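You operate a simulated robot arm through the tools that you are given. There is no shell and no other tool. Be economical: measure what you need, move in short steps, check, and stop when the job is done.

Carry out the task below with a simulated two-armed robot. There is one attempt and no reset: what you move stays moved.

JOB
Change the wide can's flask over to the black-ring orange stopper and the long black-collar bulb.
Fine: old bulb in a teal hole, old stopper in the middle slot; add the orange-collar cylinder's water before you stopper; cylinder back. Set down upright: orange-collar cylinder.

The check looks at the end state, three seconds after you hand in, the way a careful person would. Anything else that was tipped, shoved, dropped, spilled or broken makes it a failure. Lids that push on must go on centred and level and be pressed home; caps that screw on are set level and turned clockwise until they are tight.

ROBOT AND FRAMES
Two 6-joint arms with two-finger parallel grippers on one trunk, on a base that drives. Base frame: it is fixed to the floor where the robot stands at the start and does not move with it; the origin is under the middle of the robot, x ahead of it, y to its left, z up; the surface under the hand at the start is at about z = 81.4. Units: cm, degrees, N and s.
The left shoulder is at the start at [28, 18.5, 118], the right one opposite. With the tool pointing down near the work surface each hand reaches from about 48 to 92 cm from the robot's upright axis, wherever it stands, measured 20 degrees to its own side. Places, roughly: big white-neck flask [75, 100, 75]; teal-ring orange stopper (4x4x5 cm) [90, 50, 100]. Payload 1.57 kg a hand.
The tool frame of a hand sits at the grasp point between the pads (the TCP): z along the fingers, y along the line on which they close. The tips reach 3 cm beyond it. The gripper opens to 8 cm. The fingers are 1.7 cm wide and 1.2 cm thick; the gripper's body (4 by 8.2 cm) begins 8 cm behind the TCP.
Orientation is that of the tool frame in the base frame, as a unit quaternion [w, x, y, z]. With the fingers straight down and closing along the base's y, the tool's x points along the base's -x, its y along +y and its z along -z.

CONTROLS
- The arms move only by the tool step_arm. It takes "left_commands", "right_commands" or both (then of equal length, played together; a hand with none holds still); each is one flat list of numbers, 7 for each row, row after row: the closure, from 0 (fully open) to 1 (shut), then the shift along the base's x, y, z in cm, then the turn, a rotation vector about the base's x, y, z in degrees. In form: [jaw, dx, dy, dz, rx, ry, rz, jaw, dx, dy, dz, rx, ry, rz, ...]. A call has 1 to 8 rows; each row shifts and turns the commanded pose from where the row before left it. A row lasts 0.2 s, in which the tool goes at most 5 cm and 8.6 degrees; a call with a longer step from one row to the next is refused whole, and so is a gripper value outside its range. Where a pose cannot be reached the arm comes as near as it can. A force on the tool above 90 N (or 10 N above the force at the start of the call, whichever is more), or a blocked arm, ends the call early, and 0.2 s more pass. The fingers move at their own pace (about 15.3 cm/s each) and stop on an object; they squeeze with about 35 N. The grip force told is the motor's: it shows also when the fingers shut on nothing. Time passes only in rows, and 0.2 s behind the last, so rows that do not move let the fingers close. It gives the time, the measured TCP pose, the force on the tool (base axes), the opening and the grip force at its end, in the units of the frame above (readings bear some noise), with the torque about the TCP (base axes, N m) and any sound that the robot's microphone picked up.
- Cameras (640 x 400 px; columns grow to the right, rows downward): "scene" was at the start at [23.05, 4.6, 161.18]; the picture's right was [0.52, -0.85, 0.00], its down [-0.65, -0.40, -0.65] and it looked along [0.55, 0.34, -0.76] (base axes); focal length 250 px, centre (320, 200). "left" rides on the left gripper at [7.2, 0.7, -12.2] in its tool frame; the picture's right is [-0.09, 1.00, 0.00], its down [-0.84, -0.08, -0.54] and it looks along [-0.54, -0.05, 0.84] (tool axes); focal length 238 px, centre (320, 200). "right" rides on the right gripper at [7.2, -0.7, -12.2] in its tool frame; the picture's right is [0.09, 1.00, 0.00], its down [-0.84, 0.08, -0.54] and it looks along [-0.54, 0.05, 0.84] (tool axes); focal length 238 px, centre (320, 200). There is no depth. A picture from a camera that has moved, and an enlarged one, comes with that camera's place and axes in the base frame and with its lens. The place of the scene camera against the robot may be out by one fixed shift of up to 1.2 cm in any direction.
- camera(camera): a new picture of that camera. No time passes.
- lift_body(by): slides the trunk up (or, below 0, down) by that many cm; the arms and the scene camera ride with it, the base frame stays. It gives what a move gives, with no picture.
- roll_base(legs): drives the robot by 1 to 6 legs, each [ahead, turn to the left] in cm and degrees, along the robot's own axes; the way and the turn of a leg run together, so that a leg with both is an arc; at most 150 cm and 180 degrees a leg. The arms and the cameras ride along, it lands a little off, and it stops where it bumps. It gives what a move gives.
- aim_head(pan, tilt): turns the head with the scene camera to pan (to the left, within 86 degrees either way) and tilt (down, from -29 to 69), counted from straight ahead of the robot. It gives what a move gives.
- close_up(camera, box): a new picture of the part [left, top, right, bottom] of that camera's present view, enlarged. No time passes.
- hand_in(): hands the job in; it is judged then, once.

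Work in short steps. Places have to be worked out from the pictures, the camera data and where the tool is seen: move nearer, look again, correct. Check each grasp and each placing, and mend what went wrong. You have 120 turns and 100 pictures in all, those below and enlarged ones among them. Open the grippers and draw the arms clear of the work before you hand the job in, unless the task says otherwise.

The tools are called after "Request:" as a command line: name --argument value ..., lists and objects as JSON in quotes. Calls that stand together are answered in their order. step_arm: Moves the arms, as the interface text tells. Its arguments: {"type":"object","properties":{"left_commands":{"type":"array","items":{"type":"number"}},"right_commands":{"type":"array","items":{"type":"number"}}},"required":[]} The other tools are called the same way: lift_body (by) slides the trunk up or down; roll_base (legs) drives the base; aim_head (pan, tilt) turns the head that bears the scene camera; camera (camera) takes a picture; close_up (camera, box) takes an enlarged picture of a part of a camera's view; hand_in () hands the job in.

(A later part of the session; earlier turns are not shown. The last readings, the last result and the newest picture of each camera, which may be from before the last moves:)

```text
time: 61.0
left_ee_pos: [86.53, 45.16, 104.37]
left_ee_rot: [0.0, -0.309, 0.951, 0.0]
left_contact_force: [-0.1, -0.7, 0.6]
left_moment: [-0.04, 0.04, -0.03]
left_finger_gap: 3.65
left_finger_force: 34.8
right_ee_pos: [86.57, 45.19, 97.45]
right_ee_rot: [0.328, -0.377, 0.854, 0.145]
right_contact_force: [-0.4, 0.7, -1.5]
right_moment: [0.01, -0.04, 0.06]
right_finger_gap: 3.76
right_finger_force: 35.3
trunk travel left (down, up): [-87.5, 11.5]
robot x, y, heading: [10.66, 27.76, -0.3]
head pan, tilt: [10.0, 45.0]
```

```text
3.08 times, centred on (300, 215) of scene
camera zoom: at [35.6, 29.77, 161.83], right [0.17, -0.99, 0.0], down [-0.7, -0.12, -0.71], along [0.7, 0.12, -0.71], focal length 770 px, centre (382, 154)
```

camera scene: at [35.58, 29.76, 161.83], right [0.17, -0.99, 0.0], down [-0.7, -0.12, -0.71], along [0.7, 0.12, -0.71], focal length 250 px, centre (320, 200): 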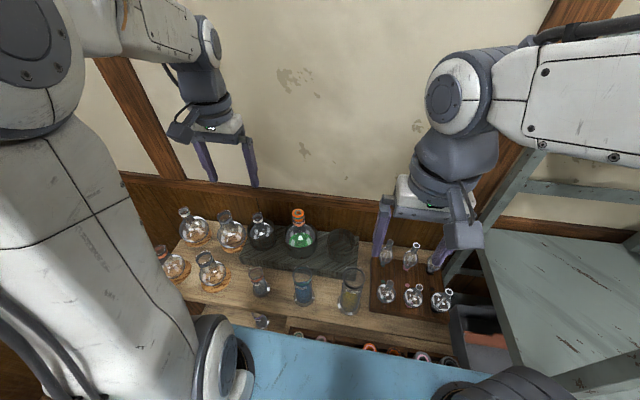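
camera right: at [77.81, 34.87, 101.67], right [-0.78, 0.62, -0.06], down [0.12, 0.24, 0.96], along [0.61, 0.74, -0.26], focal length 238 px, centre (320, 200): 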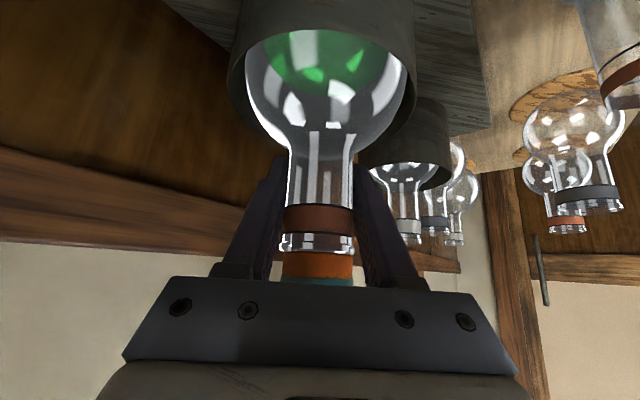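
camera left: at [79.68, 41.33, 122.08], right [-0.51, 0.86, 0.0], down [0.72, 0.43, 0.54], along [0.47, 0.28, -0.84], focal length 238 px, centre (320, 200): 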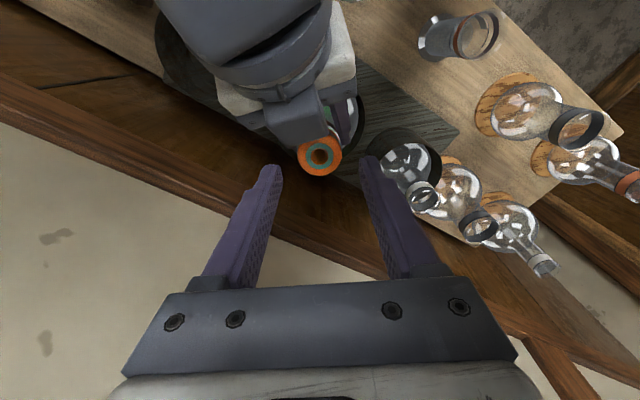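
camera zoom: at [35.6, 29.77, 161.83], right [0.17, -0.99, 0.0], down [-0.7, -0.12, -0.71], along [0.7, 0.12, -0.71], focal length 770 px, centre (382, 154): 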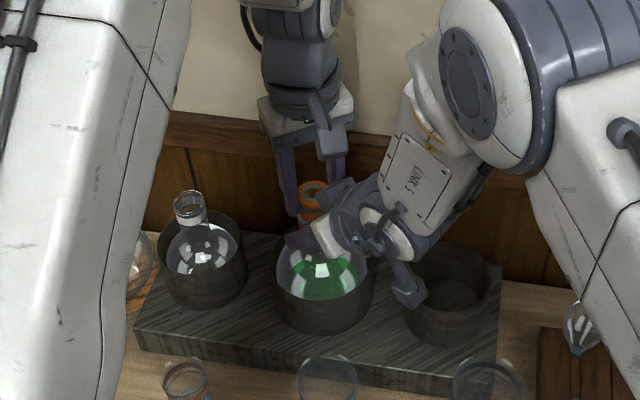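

Both grips hold. Pull up slowly in small steps with the left, right holding.

Request:
step_arm --left_commands '[1, 0, 0, 0.2, 0, 0, 0, 1, 0, 0, 0.2, 0, 0, 0, 1, 0, 0, 0.2, 0, 0, 0, 1, 0, 0, 0.2, 0, 0, 0, 1, 0, 0, 0.2, 0, 0, 0]' --right_commands '[1, 0, 0, 0, 0, 0, 0, 1, 0, 0, 0, 0, 0, 0, 1, 0, 0, 0, 0, 0, 0, 1, 0, 0, 0, 0, 0, 0, 1, 0, 0, 0, 0, 0, 0]'

Request:
camera --camera "right"

```text
time: 62.2
left_ee_pos: [86.53, 45.24, 105.32]
left_ee_rot: [0.0, -0.308, 0.951, 0.0]
left_contact_force: [-0.5, 0.5, -1.4]
left_moment: [0.02, 0.01, 0.02]
left_finger_gap: 3.65
left_finger_force: 34.9
right_ee_pos: [86.63, 45.16, 97.41]
right_ee_rot: [0.328, -0.376, 0.855, 0.144]
right_contact_force: [-0.1, -0.3, -1.1]
right_moment: [-0.04, 0.0, 0.01]
right_finger_gap: 3.82
right_finger_force: 35.0
trunk travel left (down, up): [-87.5, 11.5]
robot x, y, heading: [11.28, 27.46, -0.1]
head pan, tilt: [10.0, 45.0]
```

```text
35 pictures are left
camera right: at [77.94, 34.75, 101.7], right [-0.78, 0.62, -0.06], down [0.12, 0.24, 0.96], along [0.61, 0.75, -0.26], focal length 238 px, centre (320, 200)
```

right: 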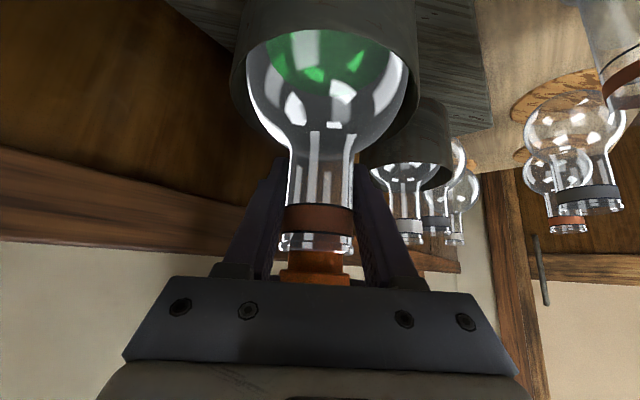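

The stopper is coming out while the flask stays. Continue.

Request:
step_arm --left_commands '[1, 0, 0, 0.3, 0, 0, 0, 1, 0, 0, 0.3, 0, 0, 0, 1, 0, 0, 0.4, 0, 0, 0, 1, 0, 0, 0.5, 0, 0, 0, 1, 0, 0, 1, 0, 0, 0, 1, 0, 0, 1.5, 0, 0, 0, 1, 0, 0, 2, 0, 0, 0]' --right_commands '[1, 0, 0, 0, 0, 0, 0, 1, 0, 0, 0, 0, 0, 0, 1, 0, 0, 0, 0, 0, 0, 1, 0, 0, 0, 0, 0, 0, 1, 0, 0, 0, 0, 0, 0, 1, 0, 0, 0, 0, 0, 0, 1, 0, 0, 0, 0, 0, 0]'

Request:
close_up --camera "scene" --box '[220, 130, 380, 260]'

```text
time: 63.8
left_ee_pos: [86.52, 45.25, 111.33]
left_ee_rot: [-0.001, -0.31, 0.951, -0.001]
left_contact_force: [-1.0, -0.2, -0.1]
left_moment: [0.0, -0.01, -0.03]
left_finger_gap: 3.64
left_finger_force: 35.1
right_ee_pos: [86.7, 45.2, 97.43]
right_ee_rot: [0.328, -0.377, 0.854, 0.145]
right_contact_force: [0.0, -0.2, 0.7]
right_moment: [0.01, -0.02, 0.01]
right_finger_gap: 3.76
right_finger_force: 34.6
trunk travel left (down, up): [-87.5, 11.5]
robot x, y, heading: [11.0, 27.77, -0.2]
head pan, tilt: [10.0, 45.0]
```

```text
3.08 times, centred on (300, 195) of scene
camera zoom: at [35.6, 29.77, 161.83], right [0.17, -0.99, 0.0], down [-0.7, -0.12, -0.71], along [0.7, 0.12, -0.71], focal length 770 px, centre (382, 215)
```

zoom: 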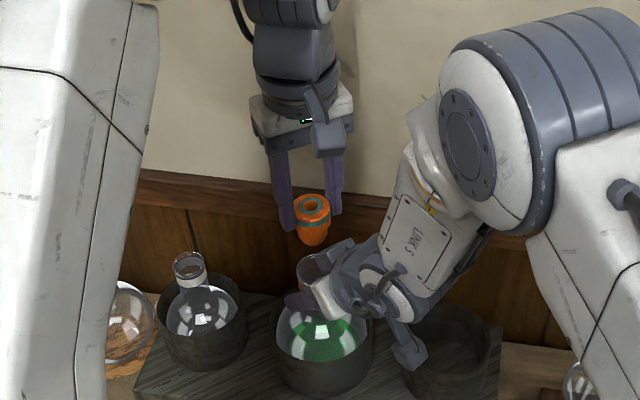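

Old stopper is out; flask stays in the can. Raise it, open the right hand and withdraw it along its fingers.

Request:
step_arm --left_commands '[1, 0, 0, 3, 0, 0, 0, 1, 0, 0, 3, 0, 0, 0, 1, 0, 2, 3, 0, 0, 0, 1, 0, 2, 3, 0, 0, 0, 1, -1, 2, 1, 0, 0, 0, 1, -1, 2, 0, 0, 0, 0, 1, 0, 0, 0, 0, 0, 0, 1, 0, 0, 0, 0, 0, 0]' --right_commands '[0.6, 0, 0, 0, 0, 0, 0, 0.2, 0, 0, 0, 0, 0, 0, 0, 0, 0, 0, 0, 0, 0, 0, -0.95, -1.05, 1.55, 0, 0, 0, 0, -1.3, -1.45, 2.2, 0, 0, 0, 0, -1.3, -1.45, 2.2, 0, 0, 0, 0, -1.3, -1.45, 2.2, 0, 0, 0, 0, -1.3, -1.45, 2.2, 0, 0, 0]'

Request:
step_arm --right_commands '[0, 0, -2.5, 3, 0, 0, 0, 0, 0, -2.5, 3, 0, 0, 0, 0, 0, -4, 2.5, 0, 0, -8, 0, 0, -4, 2.5, 0, 0, -8, 0, 0, -4, 2.5, 0, 0, -8, 0, 0, -4, 2.5, 0, 0, -8, 0, 0, -4, 1, 0, 0, -8, 0, 0, -4, 1, 0, 0, -7.7]'

Request:
camera --camera "scene"

```text
time: 65.6
left_ee_pos: [84.44, 53.24, 124.52]
left_ee_rot: [0.0, -0.309, 0.951, -0.001]
left_contact_force: [0.0, -0.3, -1.1]
left_moment: [-0.01, -0.03, -0.01]
left_finger_gap: 3.64
left_finger_force: 35.5
right_ee_pos: [80.52, 38.34, 107.86]
right_ee_rot: [0.328, -0.377, 0.854, 0.145]
right_contact_force: [-0.1, -1.1, 0.2]
right_moment: [-0.01, 0.02, 0.0]
right_finger_gap: 8.01
right_finger_force: 0.1
trunk travel left (down, up): [-87.5, 11.5]
robot x, y, heading: [11.47, 27.42, -0.1]
head pan, tilt: [10.0, 45.0]
```

```text
time: 67.4
left_ee_pos: [84.47, 53.21, 124.53]
left_ee_rot: [0.0, -0.31, 0.951, 0.0]
left_contact_force: [-0.5, -0.3, -0.3]
left_moment: [-0.01, -0.03, -0.01]
left_finger_gap: 3.63
left_finger_force: 34.8
right_ee_pos: [80.61, 10.6, 125.22]
right_ee_rot: [0.358, -0.014, 0.933, 0.013]
right_contact_force: [-0.3, 0.5, -0.5]
right_moment: [-0.01, -0.02, 0.02]
right_finger_gap: 7.98
right_finger_force: 0.0
right hand out of reach, approached as far as the arm can: row 8
trunk travel left (down, up): [-87.5, 11.5]
robot x, y, heading: [11.46, 27.92, 0.0]
head pan, tilt: [10.0, 45.0]
```

```text
33 pictures are left
camera scene: at [35.6, 29.77, 161.83], right [0.17, -0.99, 0.0], down [-0.7, -0.12, -0.71], along [0.7, 0.12, -0.71], focal length 250 px, centre (320, 200)
```

scene: 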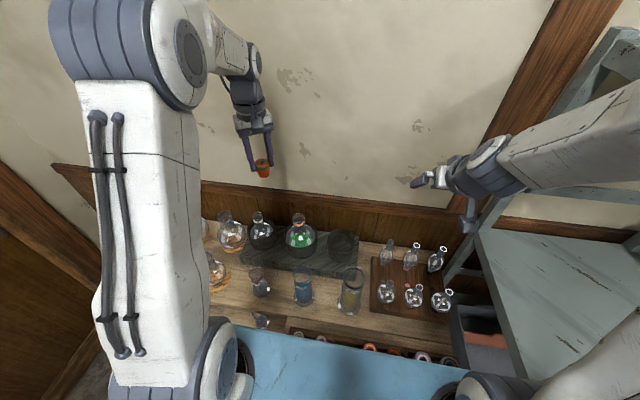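

Both hands clear. I back the robot 8 cm so the left hand can work at the near rack with good clearance from the chest.

Request:
roll_base --legs '[[-8, 0]]'

Request:
step_arm --left_commands '[1, -2.5, -3.6, 0, 0, 0, -8, 1, -2.5, -3.6, 0, 0, 0, -8, 1, -2.5, -3.6, 0, 0, 0, -8, 1, -2.5, -3.6, 0, 0, 0, -8, 1, -2.5, -3.6, 0, 0, 0, -4, 1, -2.5, -3.6, 0, 0, 0, 0, 1, -2.5, -3.6, 0, 0, 0, 0, 1, -2.5, -3.5, 0, 0, 0, 0]'

Request:
aim_head --pan 0 --tilt 58

Request:
camera --camera "scene"

Request:
camera --camera "left"

```text
time: 68.5
left_ee_pos: [76.45, 53.12, 124.61]
left_ee_rot: [0.0, -0.308, 0.952, 0.0]
left_contact_force: [-0.1, -0.5, -0.3]
left_moment: [-0.01, 0.01, -0.02]
left_finger_gap: 3.66
left_finger_force: 35.1
right_ee_pos: [72.38, 10.57, 125.31]
right_ee_rot: [0.358, -0.019, 0.933, 0.008]
right_contact_force: [0.4, 1.2, 1.0]
right_moment: [0.0, 0.01, 0.02]
right_finger_gap: 8.01
right_finger_force: 0.0
trunk travel left (down, up): [-87.5, 11.5]
robot x, y, heading: [3.22, 27.83, -0.1]
head pan, tilt: [10.0, 45.0]
```

```text
time: 70.3
left_ee_pos: [56.22, 24.52, 124.58]
left_ee_rot: [0.0, 0.001, 1.0, -0.001]
left_contact_force: [0.1, 0.8, -1.2]
left_moment: [0.0, 0.01, 0.02]
left_finger_gap: 3.65
left_finger_force: 34.9
right_ee_pos: [72.3, 10.56, 125.34]
right_ee_rot: [0.358, -0.02, 0.933, 0.009]
right_contact_force: [0.2, -0.2, -0.2]
right_moment: [-0.04, -0.03, -0.02]
right_finger_gap: 8.0
right_finger_force: 0.0
trunk travel left (down, up): [-87.5, 11.5]
robot x, y, heading: [3.04, 27.95, -0.5]
head pan, tilt: [10.0, 45.0]
```

```text
time: 71.0
left_ee_pos: [56.44, 24.47, 124.5]
left_ee_rot: [0.0, 0.001, 1.0, 0.0]
left_contact_force: [0.1, 0.2, -0.4]
left_moment: [-0.01, -0.01, -0.02]
left_finger_gap: 3.65
left_finger_force: 35.1
right_ee_pos: [72.28, 10.64, 125.33]
right_ee_rot: [0.357, -0.02, 0.934, 0.009]
right_contact_force: [-0.2, 0.9, 0.1]
right_moment: [-0.01, 0.04, 0.01]
right_finger_gap: 7.99
right_finger_force: 0.1
trunk travel left (down, up): [-87.5, 11.5]
robot x, y, heading: [2.99, 27.44, -0.4]
head pan, tilt: [0.0, 58.0]
```

```text
32 pictures are left
camera scene: at [26.26, 28.34, 160.13], right [0.0, -1.0, 0.0], down [-0.85, 0.0, -0.53], along [0.53, 0.0, -0.85], focal length 250 px, centre (320, 200)
```

scene: 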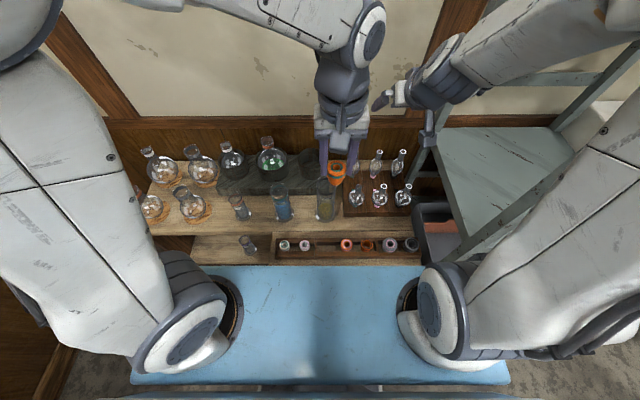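

```text
31 pictures are left
camera left: at [49.15, 25.18, 136.74], right [0.09, 1.0, 0.0], down [0.84, -0.08, 0.54], along [0.54, -0.05, -0.84], focal length 238 px, centre (320, 200)
```

left: 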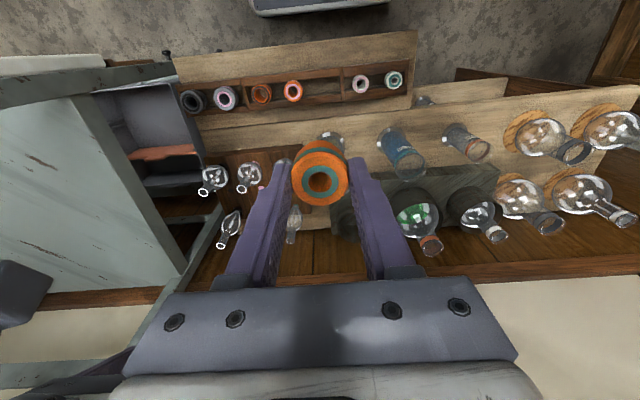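

Free part of the middle slot spans y≈21.2–28.3, trough centre x≈55.9. Descend with the stopper at [56.0,24.8] to TCP z≈92 and check.

Request:
step_arm --left_commands '[1, -0.3, 0.3, -4.1, 0, 0, 0, 1, 0, 0, -4.1, 0, 0, 0, 1, 0, 0, -4.1, 0, 0, 0, 1, 0, 0, -4.1, 0, 0, 0, 1, 0, 0, -4.1, 0, 0, 0, 1, 0, 0, -4.1, 0, 0, 0, 1, 0, 0, -4.1, 0, 0, 0, 1, 0, 0, -3.7, 0, 0, 0]'

Request:
camera --camera "left"

Request:
close_up --camera "scene" --box '[250, 190, 410, 290]'

```text
time: 72.8
left_ee_pos: [56.02, 24.68, 91.89]
left_ee_rot: [0.0, 0.001, 1.0, 0.0]
left_contact_force: [0.0, 0.6, -0.2]
left_moment: [0.0, -0.02, 0.03]
left_finger_gap: 3.64
left_finger_force: 34.6
right_ee_pos: [72.29, 10.51, 125.2]
right_ee_rot: [0.357, -0.02, 0.934, 0.009]
right_contact_force: [0.3, -0.2, -0.8]
right_moment: [0.01, -0.02, -0.02]
right_finger_gap: 8.0
right_finger_force: 0.0
trunk travel left (down, up): [-87.5, 11.5]
robot x, y, heading: [2.96, 28.15, -0.0]
head pan, tilt: [0.0, 58.0]
```

```text
30 pictures are left
camera left: at [48.75, 25.36, 104.04], right [0.09, 1.0, 0.0], down [0.84, -0.08, 0.54], along [0.54, -0.05, -0.84], focal length 238 px, centre (320, 200)
```

left: 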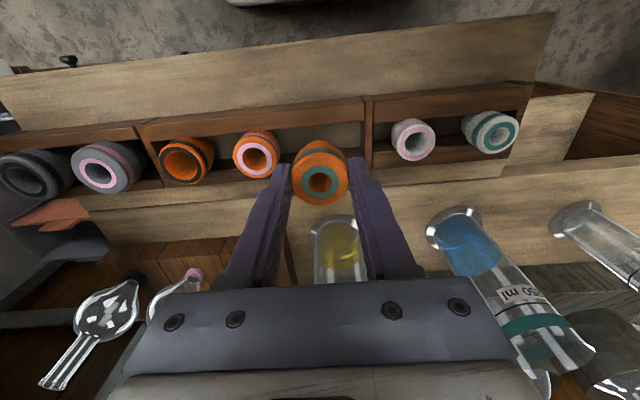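

```text
4.00 times, centred on (330, 240) of scene
camera zoom: at [26.25, 28.33, 160.12], right [0.0, -1.0, 0.0], down [-0.85, 0.0, -0.53], along [0.53, 0.0, -0.85], focal length 1001 px, centre (280, 40)
```

zoom: 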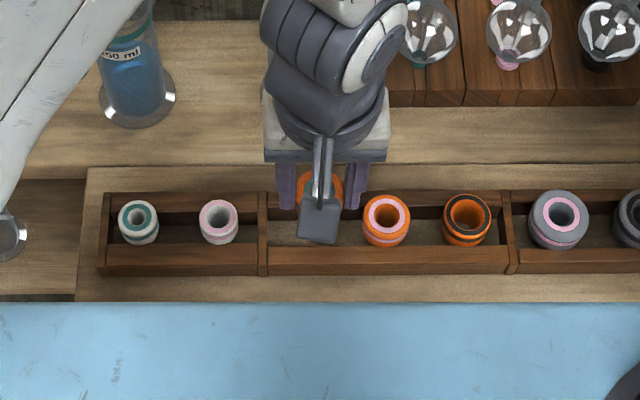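

Neighbour stopper at [55.8,19.45], divider at y≈29: aim [55.85,24.9]. Lower gently to TCP z≈86.9.

Request:
step_arm --left_commands '[1, -0.15, 0.2, -1.5, 0, 0, 0, 1, 0, 0, -1.5, 0, 0, 0, 1, 0, 0, -0.8, 0, 0, 0, 1, 0, 0, -0.5, 0, 0, 0, 1, 0, 0, -0.4, 0, 0, 0, 1, 0, 0, -0.3, 0, 0, 0]'

Request:
camera --camera "left"

```text
time: 74.2
left_ee_pos: [56.02, 24.79, 87.19]
left_ee_rot: [0.001, 0.001, 1.0, -0.002]
left_contact_force: [13.2, -1.8, 7.6]
left_moment: [-0.02, -0.47, 0.05]
left_finger_gap: 3.67
left_finger_force: 34.7
right_ee_pos: [72.38, 10.51, 125.22]
right_ee_rot: [0.358, -0.021, 0.934, 0.01]
right_contact_force: [0.0, 0.5, 0.7]
right_moment: [0.0, 0.01, 0.02]
right_finger_gap: 7.98
right_finger_force: 0.1
trunk travel left (down, up): [-87.5, 11.5]
robot x, y, heading: [2.72, 27.71, -0.2]
head pan, tilt: [0.0, 58.0]
```

```text
28 pictures are left
camera left: at [48.71, 25.53, 99.33], right [0.09, 1.0, 0.0], down [0.83, -0.08, 0.55], along [0.54, -0.05, -0.84], focal length 238 px, centre (320, 200)
```

left: 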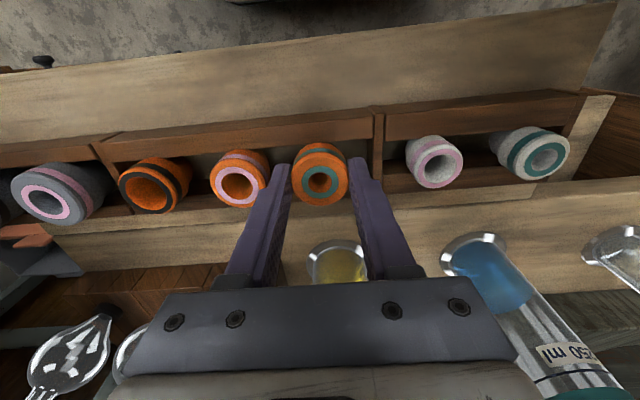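

The wide band touches the front lip (13 N in x). Ease +0.3 cm in x, lower slightly and release with a small opening.

Request:
step_arm --left_commands '[1, 0.3, 0, 0, 0, 0, 0, 1, 0.1, 0, -0.3, 0, 0, 0, 0.4, 0, 0, 0, 0, 0, 0, 0.4, 0, 0, 0, 0, 0, 0]'

Request:
step_arm --left_commands '[0.4, 0, 0, 2, 0, 0, 0, 0.4, 0, 0, 4, 0, 0, 0, 0.4, 0, -4, 2, 0, 0, 0, 0.4, 0, -4, 0, 0, 0, 0, 0.4, 0, -3.8, 0, 0, 0, 0]'

Request:
camera --camera "left"

Request:
close_up --camera "scene" --box '[250, 190, 410, 290]'

```text
time: 75.2
left_ee_pos: [56.15, 24.87, 86.89]
left_ee_rot: [-0.001, 0.0, 1.0, 0.001]
left_contact_force: [0.0, -0.4, 0.6]
left_moment: [-0.01, -0.01, 0.02]
left_finger_gap: 4.8
left_finger_force: 0.0
right_ee_pos: [72.24, 10.63, 125.37]
right_ee_rot: [0.358, -0.02, 0.934, 0.009]
right_contact_force: [-0.5, -0.3, 0.1]
right_moment: [0.0, -0.03, 0.04]
right_finger_gap: 8.01
right_finger_force: 0.0
trunk travel left (down, up): [-87.5, 11.5]
robot x, y, heading: [3.08, 27.77, -0.2]
head pan, tilt: [0.0, 58.0]
```

```text
time: 76.4
left_ee_pos: [56.25, 13.1, 94.75]
left_ee_rot: [0.0, 0.001, 1.0, 0.0]
left_contact_force: [0.0, 0.4, -0.5]
left_moment: [0.01, -0.01, 0.01]
left_finger_gap: 4.78
left_finger_force: 0.0
right_ee_pos: [72.32, 10.59, 125.21]
right_ee_rot: [0.357, -0.02, 0.934, 0.008]
right_contact_force: [0.0, 0.3, 0.2]
right_moment: [-0.03, 0.01, -0.01]
right_finger_gap: 7.97
right_finger_force: 0.1
trunk travel left (down, up): [-87.5, 11.5]
robot x, y, heading: [2.93, 27.77, -0.0]
head pan, tilt: [0.0, 58.0]
```

```text
27 pictures are left
camera left: at [48.96, 13.7, 106.87], right [0.09, 1.0, 0.0], down [0.84, -0.08, 0.54], along [0.54, -0.05, -0.84], focal length 238 px, centre (320, 200)
```

left: 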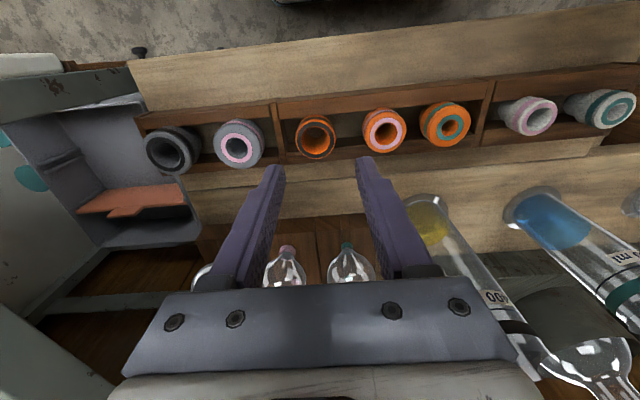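

```text
4.00 times, centred on (330, 240) of scene
camera zoom: at [26.26, 28.33, 160.12], right [0.0, -1.0, 0.0], down [-0.85, 0.0, -0.53], along [0.53, 0.0, -0.85], focal length 1001 px, centre (280, 40)
```

zoom: 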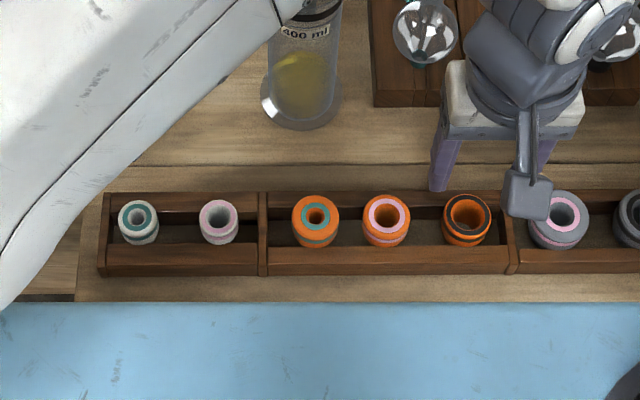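

The old stopper stands properly in the middle slot. Next the water: I raise the left hand, back the robot 12 cm for elbow room, and tilt the left hand 55° to grip the orange-collar cylinder from the front.

Request:
step_arm --left_commands '[0, 0, 0, 4.5, 0, 0, 0, 0, 0, 0, 4.5, 0, 0, 0, 0, 0, 0, 4.5, 0, 0, 0, 0, 0, 0, 4.5, 0, 0, 0, 0, 0, 4.7, 1, 0, 0, 0, 0, 0, 4.7, 1, 0, 0, 0, 0, 0, 4.7, 0, 0, 0, 0, 0, 0, 4.7, 0, 0, 0, 0]'

Request:
roll_base --legs '[[-12, 0]]'

Request:
step_arm --left_commands '[0, 1, 4, 0, 0, -7.86, 0, 0, 1, 4, 0, 0, -7.86, 0, 0, 1, 4, 0, 0, -7.86, 0, 0, 1, 4, 0, 0, -7.86, 0, 0, 1, 4, 0, 0, -7.86, 0, 0, 1, 4, 0, 0, -7.86, 0, 0, 1, 0, 0, 0, -7.86, 0]'

Request:
camera --camera "left"

```text
time: 77.3
left_ee_pos: [55.87, 14.09, 107.81]
left_ee_rot: [-0.01, -0.002, 1.0, 0.012]
left_contact_force: [-0.5, 0.5, 0.2]
left_moment: [0.03, 0.04, -0.01]
left_finger_gap: 8.02
left_finger_force: 0.1
right_ee_pos: [72.76, 10.22, 125.9]
right_ee_rot: [0.367, -0.026, 0.93, 0.001]
right_contact_force: [0.7, -2.0, -1.0]
right_moment: [0.14, -0.05, 0.41]
right_finger_gap: 7.99
right_finger_force: 0.1
trunk travel left (down, up): [-87.5, 11.5]
robot x, y, heading: [2.76, 27.7, -0.3]
head pan, tilt: [0.0, 58.0]
stopped in row 4 (right hand): the force on the tool passed its limit at 99 N (the readings are from after the stop); the commanded pose is now the measured one
```

```text
time: 78.5
left_ee_pos: [43.71, 14.12, 107.79]
left_ee_rot: [-0.009, -0.002, 1.0, 0.012]
left_contact_force: [0.3, -0.1, -0.8]
left_moment: [-0.06, 0.0, 0.0]
left_finger_gap: 8.0
left_finger_force: 0.0
right_ee_pos: [60.53, 10.26, 125.95]
right_ee_rot: [0.367, -0.027, 0.93, 0.001]
right_contact_force: [-0.7, -5.9, 3.7]
right_moment: [0.28, 0.43, 0.94]
right_finger_gap: 7.99
right_finger_force: 0.0
trunk travel left (down, up): [-87.5, 11.5]
robot x, y, heading: [-9.06, 27.84, -0.2]
head pan, tilt: [0.0, 58.0]
```

```text
time: 80.2
left_ee_pos: [57.05, 32.49, 114.19]
left_ee_rot: [0.451, -0.006, 0.892, 0.014]
left_contact_force: [0.8, 0.0, -0.3]
left_moment: [0.01, 0.01, -0.02]
left_finger_gap: 7.99
left_finger_force: 0.0
left hand out of reach, approached as far as the arm can: row 4, 5, 6, 7
right_ee_pos: [60.53, 10.23, 126.05]
right_ee_rot: [0.368, -0.028, 0.93, 0.002]
right_contact_force: [0.9, 0.5, -0.6]
right_moment: [0.01, 0.02, -0.02]
right_finger_gap: 8.01
right_finger_force: 0.0
trunk travel left (down, up): [-87.5, 11.5]
robot x, y, heading: [-9.13, 27.45, -0.2]
head pan, tilt: [0.0, 58.0]
```

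```text
25 pictures are left
camera left: at [42.78, 32.83, 115.58], right [0.03, 0.99, 0.1], down [0.06, -0.1, 0.99], along [1.0, -0.02, -0.06], focal length 238 px, centre (320, 200)
```

left: 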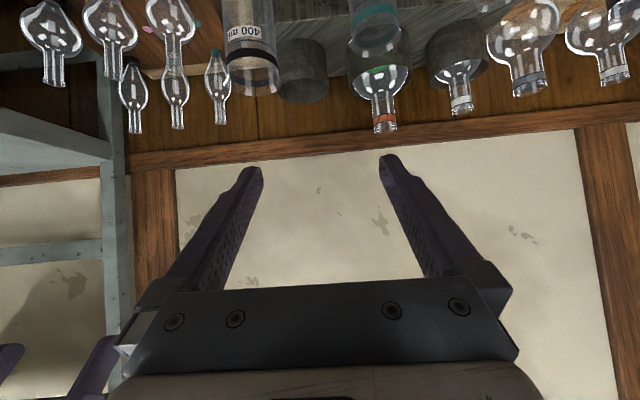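

The hands had brushed each other during the rise; both are free now. Move the left to a pre-grasp pose in front of the orange-collar cylinder and look.

Request:
step_arm --left_commands '[0, 0, 4.6, 0, 0, 0, 0, 0, 0, 4.6, 0, 0, 0, 0, 0, 0, 4.6, 0, 0, 0, 0, 0, 0, 4.6, 0, 0, 0, 0, 0, 0, 4.6, 0, 0, 0, 0, 0, 1, 0, -4, 0, 0, 0, 0, 1, 0, -4, 0, 0, 0, 0, 0, 0, -4, 0, 0, 0]'

Request:
step_arm --left_commands '[0, 0, 0, -3, 0, 0, 0, 0, 0, 0, -3, 0, 0, 0]'

Request:
camera --camera "left"

Request:
aim_head --pan 20 --tilt 50

Request:
camera --camera "scene"

```text
time: 82.0
left_ee_pos: [66.65, 42.34, 112.02]
left_ee_rot: [0.448, 0.0, 0.894, 0.03]
left_contact_force: [-0.1, -0.2, 0.2]
left_moment: [0.01, -0.01, 0.02]
left_finger_gap: 8.01
left_finger_force: 0.2
left hand out of reach, approached as far as the arm can: row 1, 2, 3, 4, 5, 6, 7, 8
right_ee_pos: [60.53, 10.23, 126.1]
right_ee_rot: [0.367, -0.027, 0.93, 0.001]
right_contact_force: [0.0, 0.3, 1.0]
right_moment: [-0.02, -0.01, 0.02]
right_finger_gap: 8.02
right_finger_force: 0.1
trunk travel left (down, up): [-87.5, 11.5]
robot x, y, heading: [-9.36, 28.06, -0.1]
head pan, tilt: [0.0, 58.0]
```

```text
time: 82.5
left_ee_pos: [69.96, 41.67, 108.95]
left_ee_rot: [0.448, -0.001, 0.893, 0.028]
left_contact_force: [-0.2, 0.8, -0.3]
left_moment: [0.01, -0.01, -0.02]
left_finger_gap: 7.98
left_finger_force: 0.0
left hand out of reach, approached as far as the arm can: row 1, 2
right_ee_pos: [60.52, 10.23, 125.97]
right_ee_rot: [0.368, -0.027, 0.93, 0.002]
right_contact_force: [0.8, -0.4, 0.3]
right_moment: [0.0, 0.0, -0.01]
right_finger_gap: 7.99
right_finger_force: 0.1
trunk travel left (down, up): [-87.5, 11.5]
robot x, y, heading: [-9.39, 28.0, -0.2]
head pan, tilt: [0.0, 58.0]
```

```text
24 pictures are left
camera left: at [55.7, 41.88, 110.66], right [0.03, 0.99, 0.12], down [0.07, -0.12, 0.99], along [1.0, -0.02, -0.07], focal length 238 px, centre (320, 200)
```

left: 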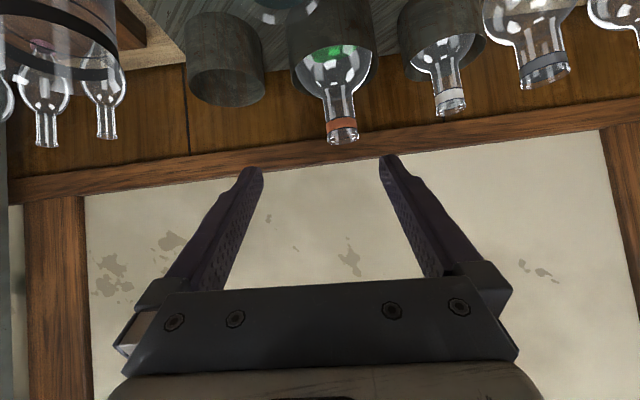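

```text
time: 83.4
left_ee_pos: [69.85, 41.73, 109.13]
left_ee_rot: [0.448, 0.0, 0.894, 0.027]
left_contact_force: [0.0, 0.4, 0.4]
left_moment: [0.02, 0.02, 0.0]
left_finger_gap: 8.0
left_finger_force: 0.0
right_ee_pos: [60.41, 10.24, 125.99]
right_ee_rot: [0.368, -0.027, 0.93, 0.002]
right_contact_force: [-0.5, -0.3, -0.1]
right_moment: [-0.01, 0.0, 0.03]
right_finger_gap: 8.0
right_finger_force: 0.1
trunk travel left (down, up): [-87.5, 11.5]
robot x, y, heading: [-9.18, 27.83, -0.4]
head pan, tilt: [20.0, 50.0]
```

```text
23 pictures are left
camera scene: at [14.33, 31.01, 161.14], right [0.34, -0.94, 0.0], down [-0.72, -0.26, -0.64], along [0.6, 0.22, -0.77], focal length 250 px, centre (320, 200)
```

scene: 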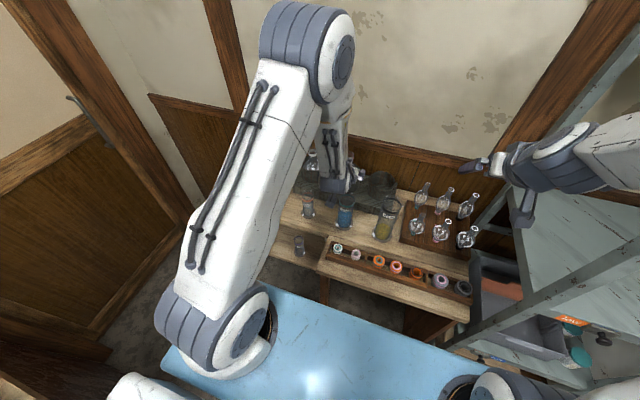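

The arm is too folded for this tilted pose. Back the base 8 cm more, then move in small steps checking each result.

Request:
roll_base --legs '[[-8, 0]]'

Request:
step_arm --left_commands '[0, 0, 2, 0, 0, 0, 0]'

```text
time: 84.4
left_ee_pos: [61.71, 41.74, 109.14]
left_ee_rot: [0.448, -0.001, 0.894, 0.028]
left_contact_force: [0.8, -0.8, 0.4]
left_moment: [0.0, 0.0, 0.0]
left_finger_gap: 7.99
left_finger_force: 0.0
right_ee_pos: [52.42, 10.36, 125.86]
right_ee_rot: [0.368, -0.028, 0.929, 0.002]
right_contact_force: [-0.2, 0.1, 0.3]
right_moment: [0.02, 0.06, -0.01]
right_finger_gap: 7.98
right_finger_force: 0.0
trunk travel left (down, up): [-87.5, 11.5]
robot x, y, heading: [-17.61, 27.95, 0.0]
head pan, tilt: [20.0, 50.0]
```

```text
time: 84.8
left_ee_pos: [61.44, 42.04, 109.14]
left_ee_rot: [0.448, -0.004, 0.894, 0.03]
left_contact_force: [-1.0, 0.2, 0.0]
left_moment: [0.0, -0.01, 0.06]
left_finger_gap: 8.0
left_finger_force: 0.2
left hand out of reach, approached as far as the arm can: row 1
right_ee_pos: [52.37, 10.27, 126.01]
right_ee_rot: [0.368, -0.028, 0.929, 0.002]
right_contact_force: [-1.0, -0.3, 0.5]
right_moment: [-0.01, -0.02, 0.0]
right_finger_gap: 8.04
right_finger_force: 0.1
trunk travel left (down, up): [-87.5, 11.5]
robot x, y, heading: [-17.64, 27.44, -0.1]
head pan, tilt: [20.0, 50.0]
```

The commanded pose had run ahead to an unreachable spot (about [44.7,63,90]). Bring the command back to ≈[62,55.6,102].

Request:
step_arm --left_commands '[0, 1, -1, 4, 0, 0, 0, 0, 3, -1.5, 3, 0, 0, 0, 0, 4.3, -1.5, 1.5, 0, 0, 0, 0, 4.5, -1.7, 1.5, 0, 0, 0, 0, 4.5, -1.7, 1.5, 0, 0, 0]'

Request:
camera --camera "left"

```text
refused: row 4 steps farther than a row can; nothing moved
```

```text
22 pictures are left
camera left: at [47.34, 42.28, 110.66], right [0.02, 0.99, 0.12], down [0.07, -0.13, 0.99], along [1.0, -0.01, -0.07], focal length 238 px, centre (320, 200)
```

left: 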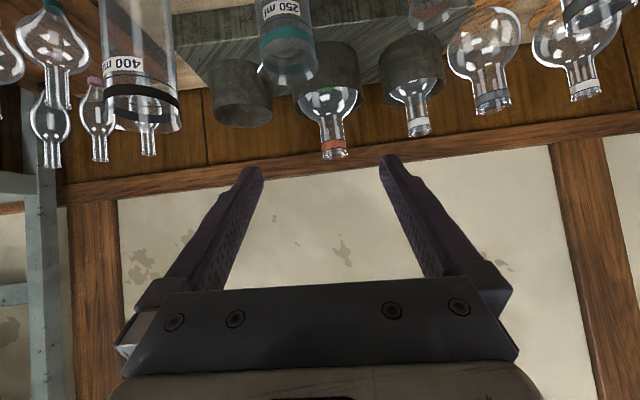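

Request:
step_arm --left_commands '[0, 1, -1, 4, 0, 0, 0, 0, 3, -1.5, 3, 0, 0, 0, 0, 4.2, -1.5, 1.5, 0, 0, 0, 0, 4.3, -1.5, 1.5, 0, 0, 0, 0, 4.3, -1.5, 1.5, 0, 0, 0]'

```text
time: 86.0
left_ee_pos: [78.78, 35.08, 120.59]
left_ee_rot: [0.449, 0.0, 0.893, 0.028]
left_contact_force: [-0.8, 0.4, 0.2]
left_moment: [-0.03, 0.0, -0.01]
left_finger_gap: 8.0
left_finger_force: 0.1
right_ee_pos: [52.38, 10.28, 126.03]
right_ee_rot: [0.368, -0.028, 0.93, 0.002]
right_contact_force: [0.2, -0.4, 0.7]
right_moment: [-0.04, -0.02, 0.03]
right_finger_gap: 7.99
right_finger_force: 0.1
trunk travel left (down, up): [-87.5, 11.5]
robot x, y, heading: [-17.43, 28.1, -0.4]
head pan, tilt: [20.0, 50.0]
```

Commands restart from the measured pose, so the wrist-to-shoulder distance was the limit. From here, go to a pre-grasp at ≈[66,55.7,100].

Request:
step_arm --left_commands '[0, -1.83, 2.96, -2.94, 0, 0, 0, 0, -1.83, 2.96, -2.94, 0, 0, 0, 0, -1.83, 2.96, -2.94, 0, 0, 0, 0, -1.83, 2.96, -2.94, 0, 0, 0, 0, -1.83, 2.96, -2.94, 0, 0, 0, 0, -1.83, 2.96, -2.94, 0, 0, 0, 0, -1.83, 2.96, -2.94, 0, 0, 0]'

Request:
camera --camera "left"

```text
time: 87.6
left_ee_pos: [69.85, 43.61, 105.98]
left_ee_rot: [0.446, -0.005, 0.894, 0.036]
left_contact_force: [-0.8, 0.4, 0.9]
left_moment: [0.0, -0.01, -0.04]
left_finger_gap: 8.0
left_finger_force: 0.2
left hand out of reach, approached as far as the arm can: row 4, 5, 6, 7
right_ee_pos: [52.36, 10.22, 126.11]
right_ee_rot: [0.368, -0.028, 0.929, 0.002]
right_contact_force: [0.1, 0.9, 0.9]
right_moment: [0.0, 0.01, 0.0]
right_finger_gap: 8.01
right_finger_force: 0.1
trunk travel left (down, up): [-87.5, 11.5]
robot x, y, heading: [-17.64, 27.62, -0.2]
head pan, tilt: [20.0, 50.0]
```

```text
21 pictures are left
camera left: at [55.72, 43.56, 107.57], right [0.02, 0.99, 0.13], down [0.07, -0.13, 0.99], along [1.0, -0.01, -0.08], focal length 238 px, centre (320, 200)
```

left: 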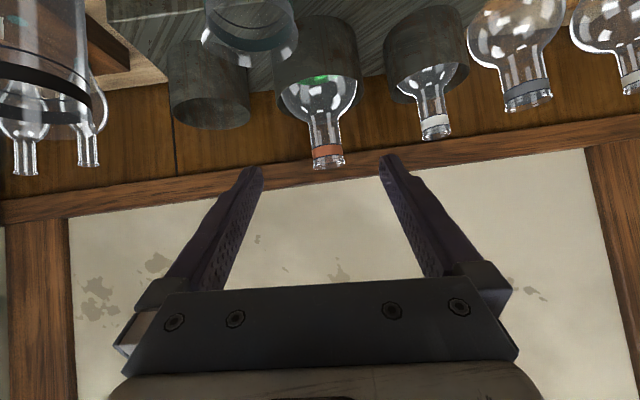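

Near azimuth 0 this arm meets a wrist singularity when tilted, so pouring is better from the original lane (robot y≈0), where the left arm reaches cylinder and flask at 25–37°. I turn both hands back to pointing down and tuck them before driving.

Request:
step_arm --left_commands '[0, -0.5, -1, 3, 0, 7.8, 0, 0, -0.5, -1, 3, 0, 7.8, 0, 0, -0.5, -1, 3, 0, 7.8, 0, 0, -0.5, 0, 3, 0, 7.8, 0, 0, -0.5, 0, 3, 0, 7.8, 0, 0, -0.5, 0, 3, 0, 7.8, 0, 0, -0.5, 0, 2, 0, 7.8, 0]' --right_commands '[0, 0, 1, 0.5, 0, 6.8, 0, 0, 0, 1, 0.5, 0, 6.8, 0, 0, 0, 1, 0.5, 0, 6.8, 0, 0, 0, 1, 0.5, 0, 6.8, 0, 0, 0, 1, 0.5, 0, 6.8, 0, 0, 0, 1, 0.5, 0, 6.8, 0, 0, 0, 1, 0.5, 0, 6.8, 0]'

Request:
step_arm --left_commands '[0, -4, 2, 0.5, 0, 0, 0, 0, -4, 2, 0.5, 0, 0, 0, 0, -4, 2, 0.5, 0, 0, 0, 0, -4, 2, 0.5, 0, 0, 0]' --right_commands '[0, -3, 2, 0.5, 0, 0, 0, 0, -3, 2, 0.5, 0, 0, 0, 0, -3, 2, 0.5, 0, 0, 0, 0, -2, 1, 0.5, 0, 0, 0]'

```text
time: 89.2
left_ee_pos: [67.53, 42.79, 124.11]
left_ee_rot: [0.044, 0.009, 0.997, 0.055]
left_contact_force: [-0.7, -0.4, -0.7]
left_moment: [-0.01, 0.0, 0.01]
left_finger_gap: 8.0
left_finger_force: 0.0
left hand out of reach, approached as far as the arm can: row 2, 3
right_ee_pos: [52.28, 17.48, 129.54]
right_ee_rot: [-0.04, -0.024, 0.999, 0.013]
right_contact_force: [0.8, 0.2, -0.3]
right_moment: [0.0, -0.02, 0.02]
right_finger_gap: 8.01
right_finger_force: 0.2
trunk travel left (down, up): [-87.5, 11.5]
robot x, y, heading: [-17.57, 27.9, 0.1]
head pan, tilt: [20.0, 50.0]
```

```text
time: 90.2
left_ee_pos: [51.59, 50.8, 125.93]
left_ee_rot: [0.045, 0.008, 0.997, 0.057]
left_contact_force: [0.0, -0.4, -0.1]
left_moment: [0.02, 0.01, 0.01]
left_finger_gap: 7.98
left_finger_force: 0.1
right_ee_pos: [41.16, 24.33, 131.63]
right_ee_rot: [-0.039, -0.025, 0.999, 0.013]
right_contact_force: [0.4, 0.6, 0.2]
right_moment: [0.04, 0.0, 0.03]
right_finger_gap: 8.01
right_finger_force: 0.0
trunk travel left (down, up): [-87.5, 11.5]
robot x, y, heading: [-17.73, 28.09, -0.2]
head pan, tilt: [20.0, 50.0]
```

I tuck both hands (and level them), then retrace the earlier drive in reverse: ahead, turn left 45°, back 39, turn right 45°.

Request:
step_arm --left_commands '[0, -4, 2, 1, -3.25, 2.5, 0, 0, -4, 2, 1, -3.25, 2.5, 0, 0, -4, 2, 1, 0, 0, 0, 0, -4, 1, 1, 0, 0, 0]' --right_commands '[0, -4, 1, 0, -1.4, -4.6, 0, 0, -4, 1, 0, 0, 0, 0, 0, -3.5, 1, 0, 0, 0, 0, 0, -2, 1, 0, 0, 0, 0]'

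Request:
roll_base --legs '[[16.5, 0], [0, 45], [-39, 0], [0, -45]]'

```text
time: 91.2
left_ee_pos: [35.41, 57.75, 129.97]
left_ee_rot: [0.002, 0.009, 1.0, 0.0]
left_contact_force: [0.4, 0.2, -0.7]
left_moment: [0.0, 0.01, -0.01]
left_finger_gap: 8.0
left_finger_force: 0.2
right_ee_pos: [27.75, 28.33, 131.45]
right_ee_rot: [0.001, -0.025, 1.0, 0.0]
right_contact_force: [0.7, 1.0, 0.1]
right_moment: [0.0, 0.02, 0.0]
right_finger_gap: 7.99
right_finger_force: 0.1
trunk travel left (down, up): [-87.5, 11.5]
robot x, y, heading: [-17.58, 27.84, 0.2]
head pan, tilt: [20.0, 50.0]
```

```text
time: 98.8
left_ee_pos: [23.62, 29.7, 129.9]
left_ee_rot: [0.002, 0.013, 1.0, 0.0]
left_contact_force: [0.3, -0.5, -0.9]
left_moment: [0.0, 0.01, -0.02]
left_finger_gap: 8.0
left_finger_force: 0.0
right_ee_pos: [15.86, 0.45, 131.41]
right_ee_rot: [0.001, -0.021, 1.0, 0.0]
right_contact_force: [0.3, -0.4, -0.5]
right_moment: [0.0, -0.02, -0.03]
right_finger_gap: 7.99
right_finger_force: 0.1
trunk travel left (down, up): [-87.5, 11.5]
robot x, y, heading: [-29.38, 0.39, -0.7]
head pan, tilt: [20.0, 50.0]
```

Robot is back in the lane at (-29.4,0.4). Drive 21 cm ahead to stand at x≈-8 for the cylinder.

Request:
roll_base --legs '[[21, 0.7]]'

Request:
step_arm --left_commands '[0, 3, 3, -1, 0, -7.86, 0, 0, 3, 3, -1, 0, -7.86, 0, 0, 3, 3, -1, 0, -7.86, 0, 0, 3, 3, -1, 0, -7.86, 0, 0, 2, 3, -1, 0, -7.86, 0, 0, 2, 3, -1, 0, -7.86, 0, 0, 1, 3, -1, 0, -7.86, 0]'

```text
time: 100.5
left_ee_pos: [44.58, 30.35, 129.92]
left_ee_rot: [0.002, 0.005, 1.0, -0.002]
left_contact_force: [0.1, 0.5, 0.2]
left_moment: [0.0, -0.02, 0.0]
left_finger_gap: 8.0
left_finger_force: 0.0
right_ee_pos: [36.99, 0.94, 131.51]
right_ee_rot: [0.002, -0.027, 1.0, 0.0]
right_contact_force: [0.0, 0.8, 0.4]
right_moment: [0.04, -0.01, -0.01]
right_finger_gap: 7.99
right_finger_force: 0.0
trunk travel left (down, up): [-87.5, 11.5]
robot x, y, heading: [-8.16, 0.18, 0.1]
head pan, tilt: [20.0, 50.0]
```

```text
time: 102.1
left_ee_pos: [61.82, 51.32, 122.87]
left_ee_rot: [0.464, 0.004, 0.886, 0.002]
left_contact_force: [1.0, -0.5, 0.4]
left_moment: [0.01, 0.0, 0.03]
left_finger_gap: 7.98
left_finger_force: 0.1
right_ee_pos: [37.09, 0.92, 131.37]
right_ee_rot: [0.001, -0.027, 1.0, 0.0]
right_contact_force: [-0.5, 0.4, -0.8]
right_moment: [-0.02, 0.0, 0.01]
right_finger_gap: 8.0
right_finger_force: 0.1
trunk travel left (down, up): [-87.5, 11.5]
robot x, y, heading: [-8.05, 0.03, 0.0]
head pan, tilt: [20.0, 50.0]
```

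Tilted pose reached well. Come down to a pre-grasp point in front of the cylinder and look.

Request:
step_arm --left_commands '[0, -0.2, 0.92, -4.6, 0, 0, 0, 0, -0.2, 0.92, -4.6, 0, 0, 0, 0, -0.2, 0.92, -4.6, 0, 0, 0, 0, -0.2, 0.92, -4.6, 0, 0, 0, 0, -0.2, 0.92, -4.6, 0, 0, 0, 0, 0, 0, -3, 0, 0, 0]'

Request:
camera --camera "left"

Request:
aim_head --pan 35 --tilt 45

Request:
camera --camera "scene"

```text
time: 103.5
left_ee_pos: [60.45, 56.06, 96.86]
left_ee_rot: [0.463, 0.005, 0.886, 0.001]
left_contact_force: [1.1, -0.2, -0.2]
left_moment: [-0.02, -0.03, 0.0]
left_finger_gap: 8.0
left_finger_force: 0.0
right_ee_pos: [37.12, 1.03, 131.42]
right_ee_rot: [0.001, -0.027, 1.0, 0.0]
right_contact_force: [1.2, 0.4, 0.5]
right_moment: [0.01, -0.02, 0.02]
right_finger_gap: 8.01
right_finger_force: 0.2
trunk travel left (down, up): [-87.5, 11.5]
robot x, y, heading: [-8.11, -0.07, 0.1]
head pan, tilt: [20.0, 50.0]
```

```text
20 pictures are left
camera left: at [46.28, 56.87, 97.86], right [0.06, 0.99, 0.08], down [0.03, -0.08, 1.0], along [1.0, -0.06, -0.04], focal length 238 px, centre (320, 200)
```

left: 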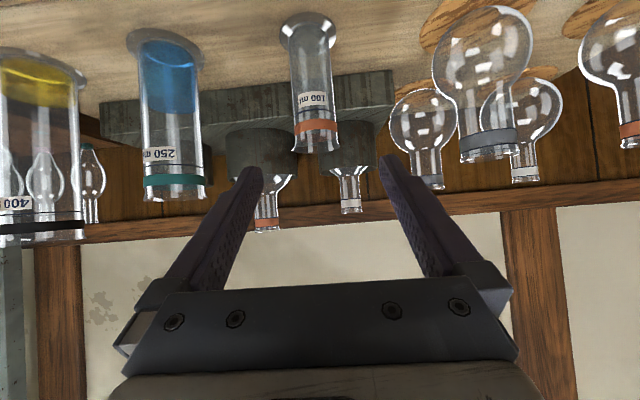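

```text
time: 104.3
left_ee_pos: [60.51, 56.04, 96.91]
left_ee_rot: [0.463, 0.004, 0.886, 0.002]
left_contact_force: [0.2, 0.2, -0.2]
left_moment: [0.0, 0.0, -0.01]
left_finger_gap: 8.01
left_finger_force: 0.1
right_ee_pos: [37.18, 0.89, 131.55]
right_ee_rot: [0.001, -0.027, 1.0, 0.001]
right_contact_force: [0.1, -0.6, 0.5]
right_moment: [-0.02, 0.0, 0.01]
right_finger_gap: 8.01
right_finger_force: 0.2
trunk travel left (down, up): [-87.5, 11.5]
robot x, y, heading: [-8.02, 0.03, -0.1]
head pan, tilt: [35.0, 45.0]
```

```text
19 pictures are left
camera scene: at [14.84, 5.42, 161.83], right [0.57, -0.82, 0.0], down [-0.58, -0.41, -0.71], along [0.58, 0.41, -0.71], focal length 250 px, centre (320, 200)
```

scene: 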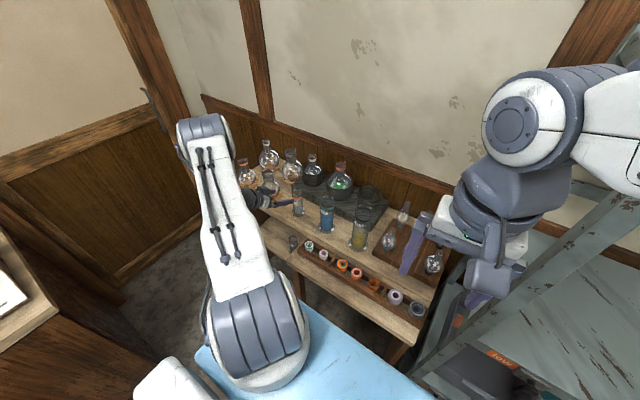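

Cylinder axis ≈[69.5,55.5]. Align, then advance along the fingers to TCP [69.5,55.5,86.6], and check before closing.

Request:
step_arm --left_commands '[0, 0.8, -0.27, -2.6, 0, 0, 0, 0, 0.8, -0.27, -2.6, 0, 0, 0, 0, 2.47, 0, -1.71, 0, 0, 0, 0, 2.47, 0, -1.71, 0, 0, 0, 0, 2.46, 0, -1.71, 0, 0, 0]'

Request:
camera --camera "left"

```text
time: 105.5
left_ee_pos: [69.49, 55.39, 86.43]
left_ee_rot: [0.464, 0.005, 0.886, 0.002]
left_contact_force: [0.0, -0.3, 0.2]
left_moment: [0.01, 0.01, 0.02]
left_finger_gap: 8.02
left_finger_force: 0.0
right_ee_pos: [37.07, 0.88, 131.32]
right_ee_rot: [0.001, -0.027, 1.0, 0.0]
right_contact_force: [-0.1, 0.5, -0.1]
right_moment: [0.0, 0.03, 0.01]
right_finger_gap: 7.99
right_finger_force: 0.1
trunk travel left (down, up): [-87.5, 11.5]
robot x, y, heading: [-8.33, 0.04, 0.2]
head pan, tilt: [35.0, 45.0]
```

```text
18 pictures are left
camera left: at [55.37, 56.23, 87.57], right [0.06, 0.99, 0.08], down [0.03, -0.08, 1.0], along [1.0, -0.06, -0.04], focal length 238 px, centre (320, 200)
```

left: 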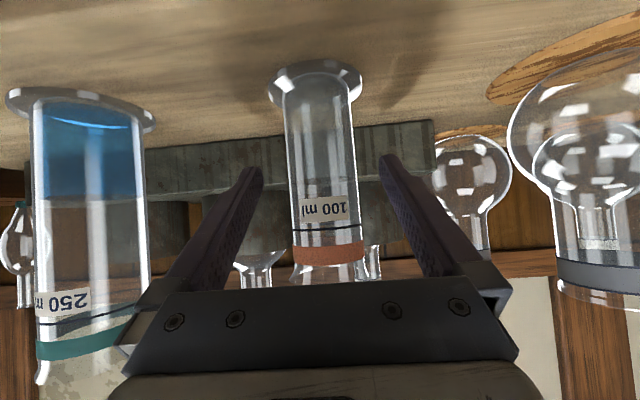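

Fingers straddle the cylinder centrally. Close, then lift straight up.

Request:
step_arm --left_commands '[0.3, 0, 0, 0, 0, 0, 0, 1, 0, 0, 0, 0, 0, 0, 1, 0, 0, 0, 0, 0, 0, 1, 0, 0, 0, 0, 0, 0]'

Request:
step_arm --left_commands '[1, 0, 0, 1, 0, 0, 0, 1, 0, 0, 2, 0, 0, 0, 1, 0, 0, 3, 0, 0, 0, 1, 0, 0, 4, 0, 0, 0, 1, 0, 0, 4, 0, 0, 0, 1, 0, 0, 4, 0, 0, 0, 1, 0, 0, 4, 0, 0, 0]'

Request:
camera --camera "left"

```text
time: 106.5
left_ee_pos: [69.52, 55.5, 86.44]
left_ee_rot: [0.463, 0.005, 0.886, 0.001]
left_contact_force: [-0.7, -0.8, 3.7]
left_moment: [-0.3, -0.12, -0.04]
left_finger_gap: 4.05
left_finger_force: 35.0
right_ee_pos: [37.2, 0.93, 131.45]
right_ee_rot: [0.001, -0.027, 1.0, 0.001]
right_contact_force: [0.0, 0.0, 0.2]
right_moment: [0.02, 0.0, -0.03]
right_finger_gap: 8.0
right_finger_force: 0.1
trunk travel left (down, up): [-87.5, 11.5]
robot x, y, heading: [-8.36, -0.15, -0.1]
head pan, tilt: [35.0, 45.0]
```

```text
time: 108.1
left_ee_pos: [69.42, 55.4, 108.26]
left_ee_rot: [0.464, 0.005, 0.886, 0.002]
left_contact_force: [-0.2, 1.0, -2.0]
left_moment: [0.04, 0.02, 0.02]
left_finger_gap: 4.04
left_finger_force: 35.2
right_ee_pos: [37.08, 0.91, 131.44]
right_ee_rot: [0.001, -0.028, 1.0, 0.0]
right_contact_force: [0.2, -0.2, -0.6]
right_moment: [0.01, -0.01, 0.0]
right_finger_gap: 8.01
right_finger_force: 0.1
trunk travel left (down, up): [-87.5, 11.5]
robot x, y, heading: [-8.47, 0.45, -0.0]
head pan, tilt: [35.0, 45.0]
```

```text
17 pictures are left
camera left: at [55.26, 56.13, 109.38], right [0.06, 0.99, 0.08], down [0.03, -0.08, 1.0], along [1.0, -0.06, -0.04], focal length 238 px, centre (320, 200)
```

left: 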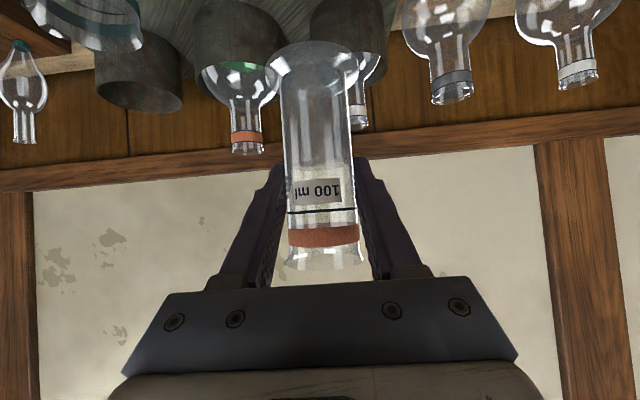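

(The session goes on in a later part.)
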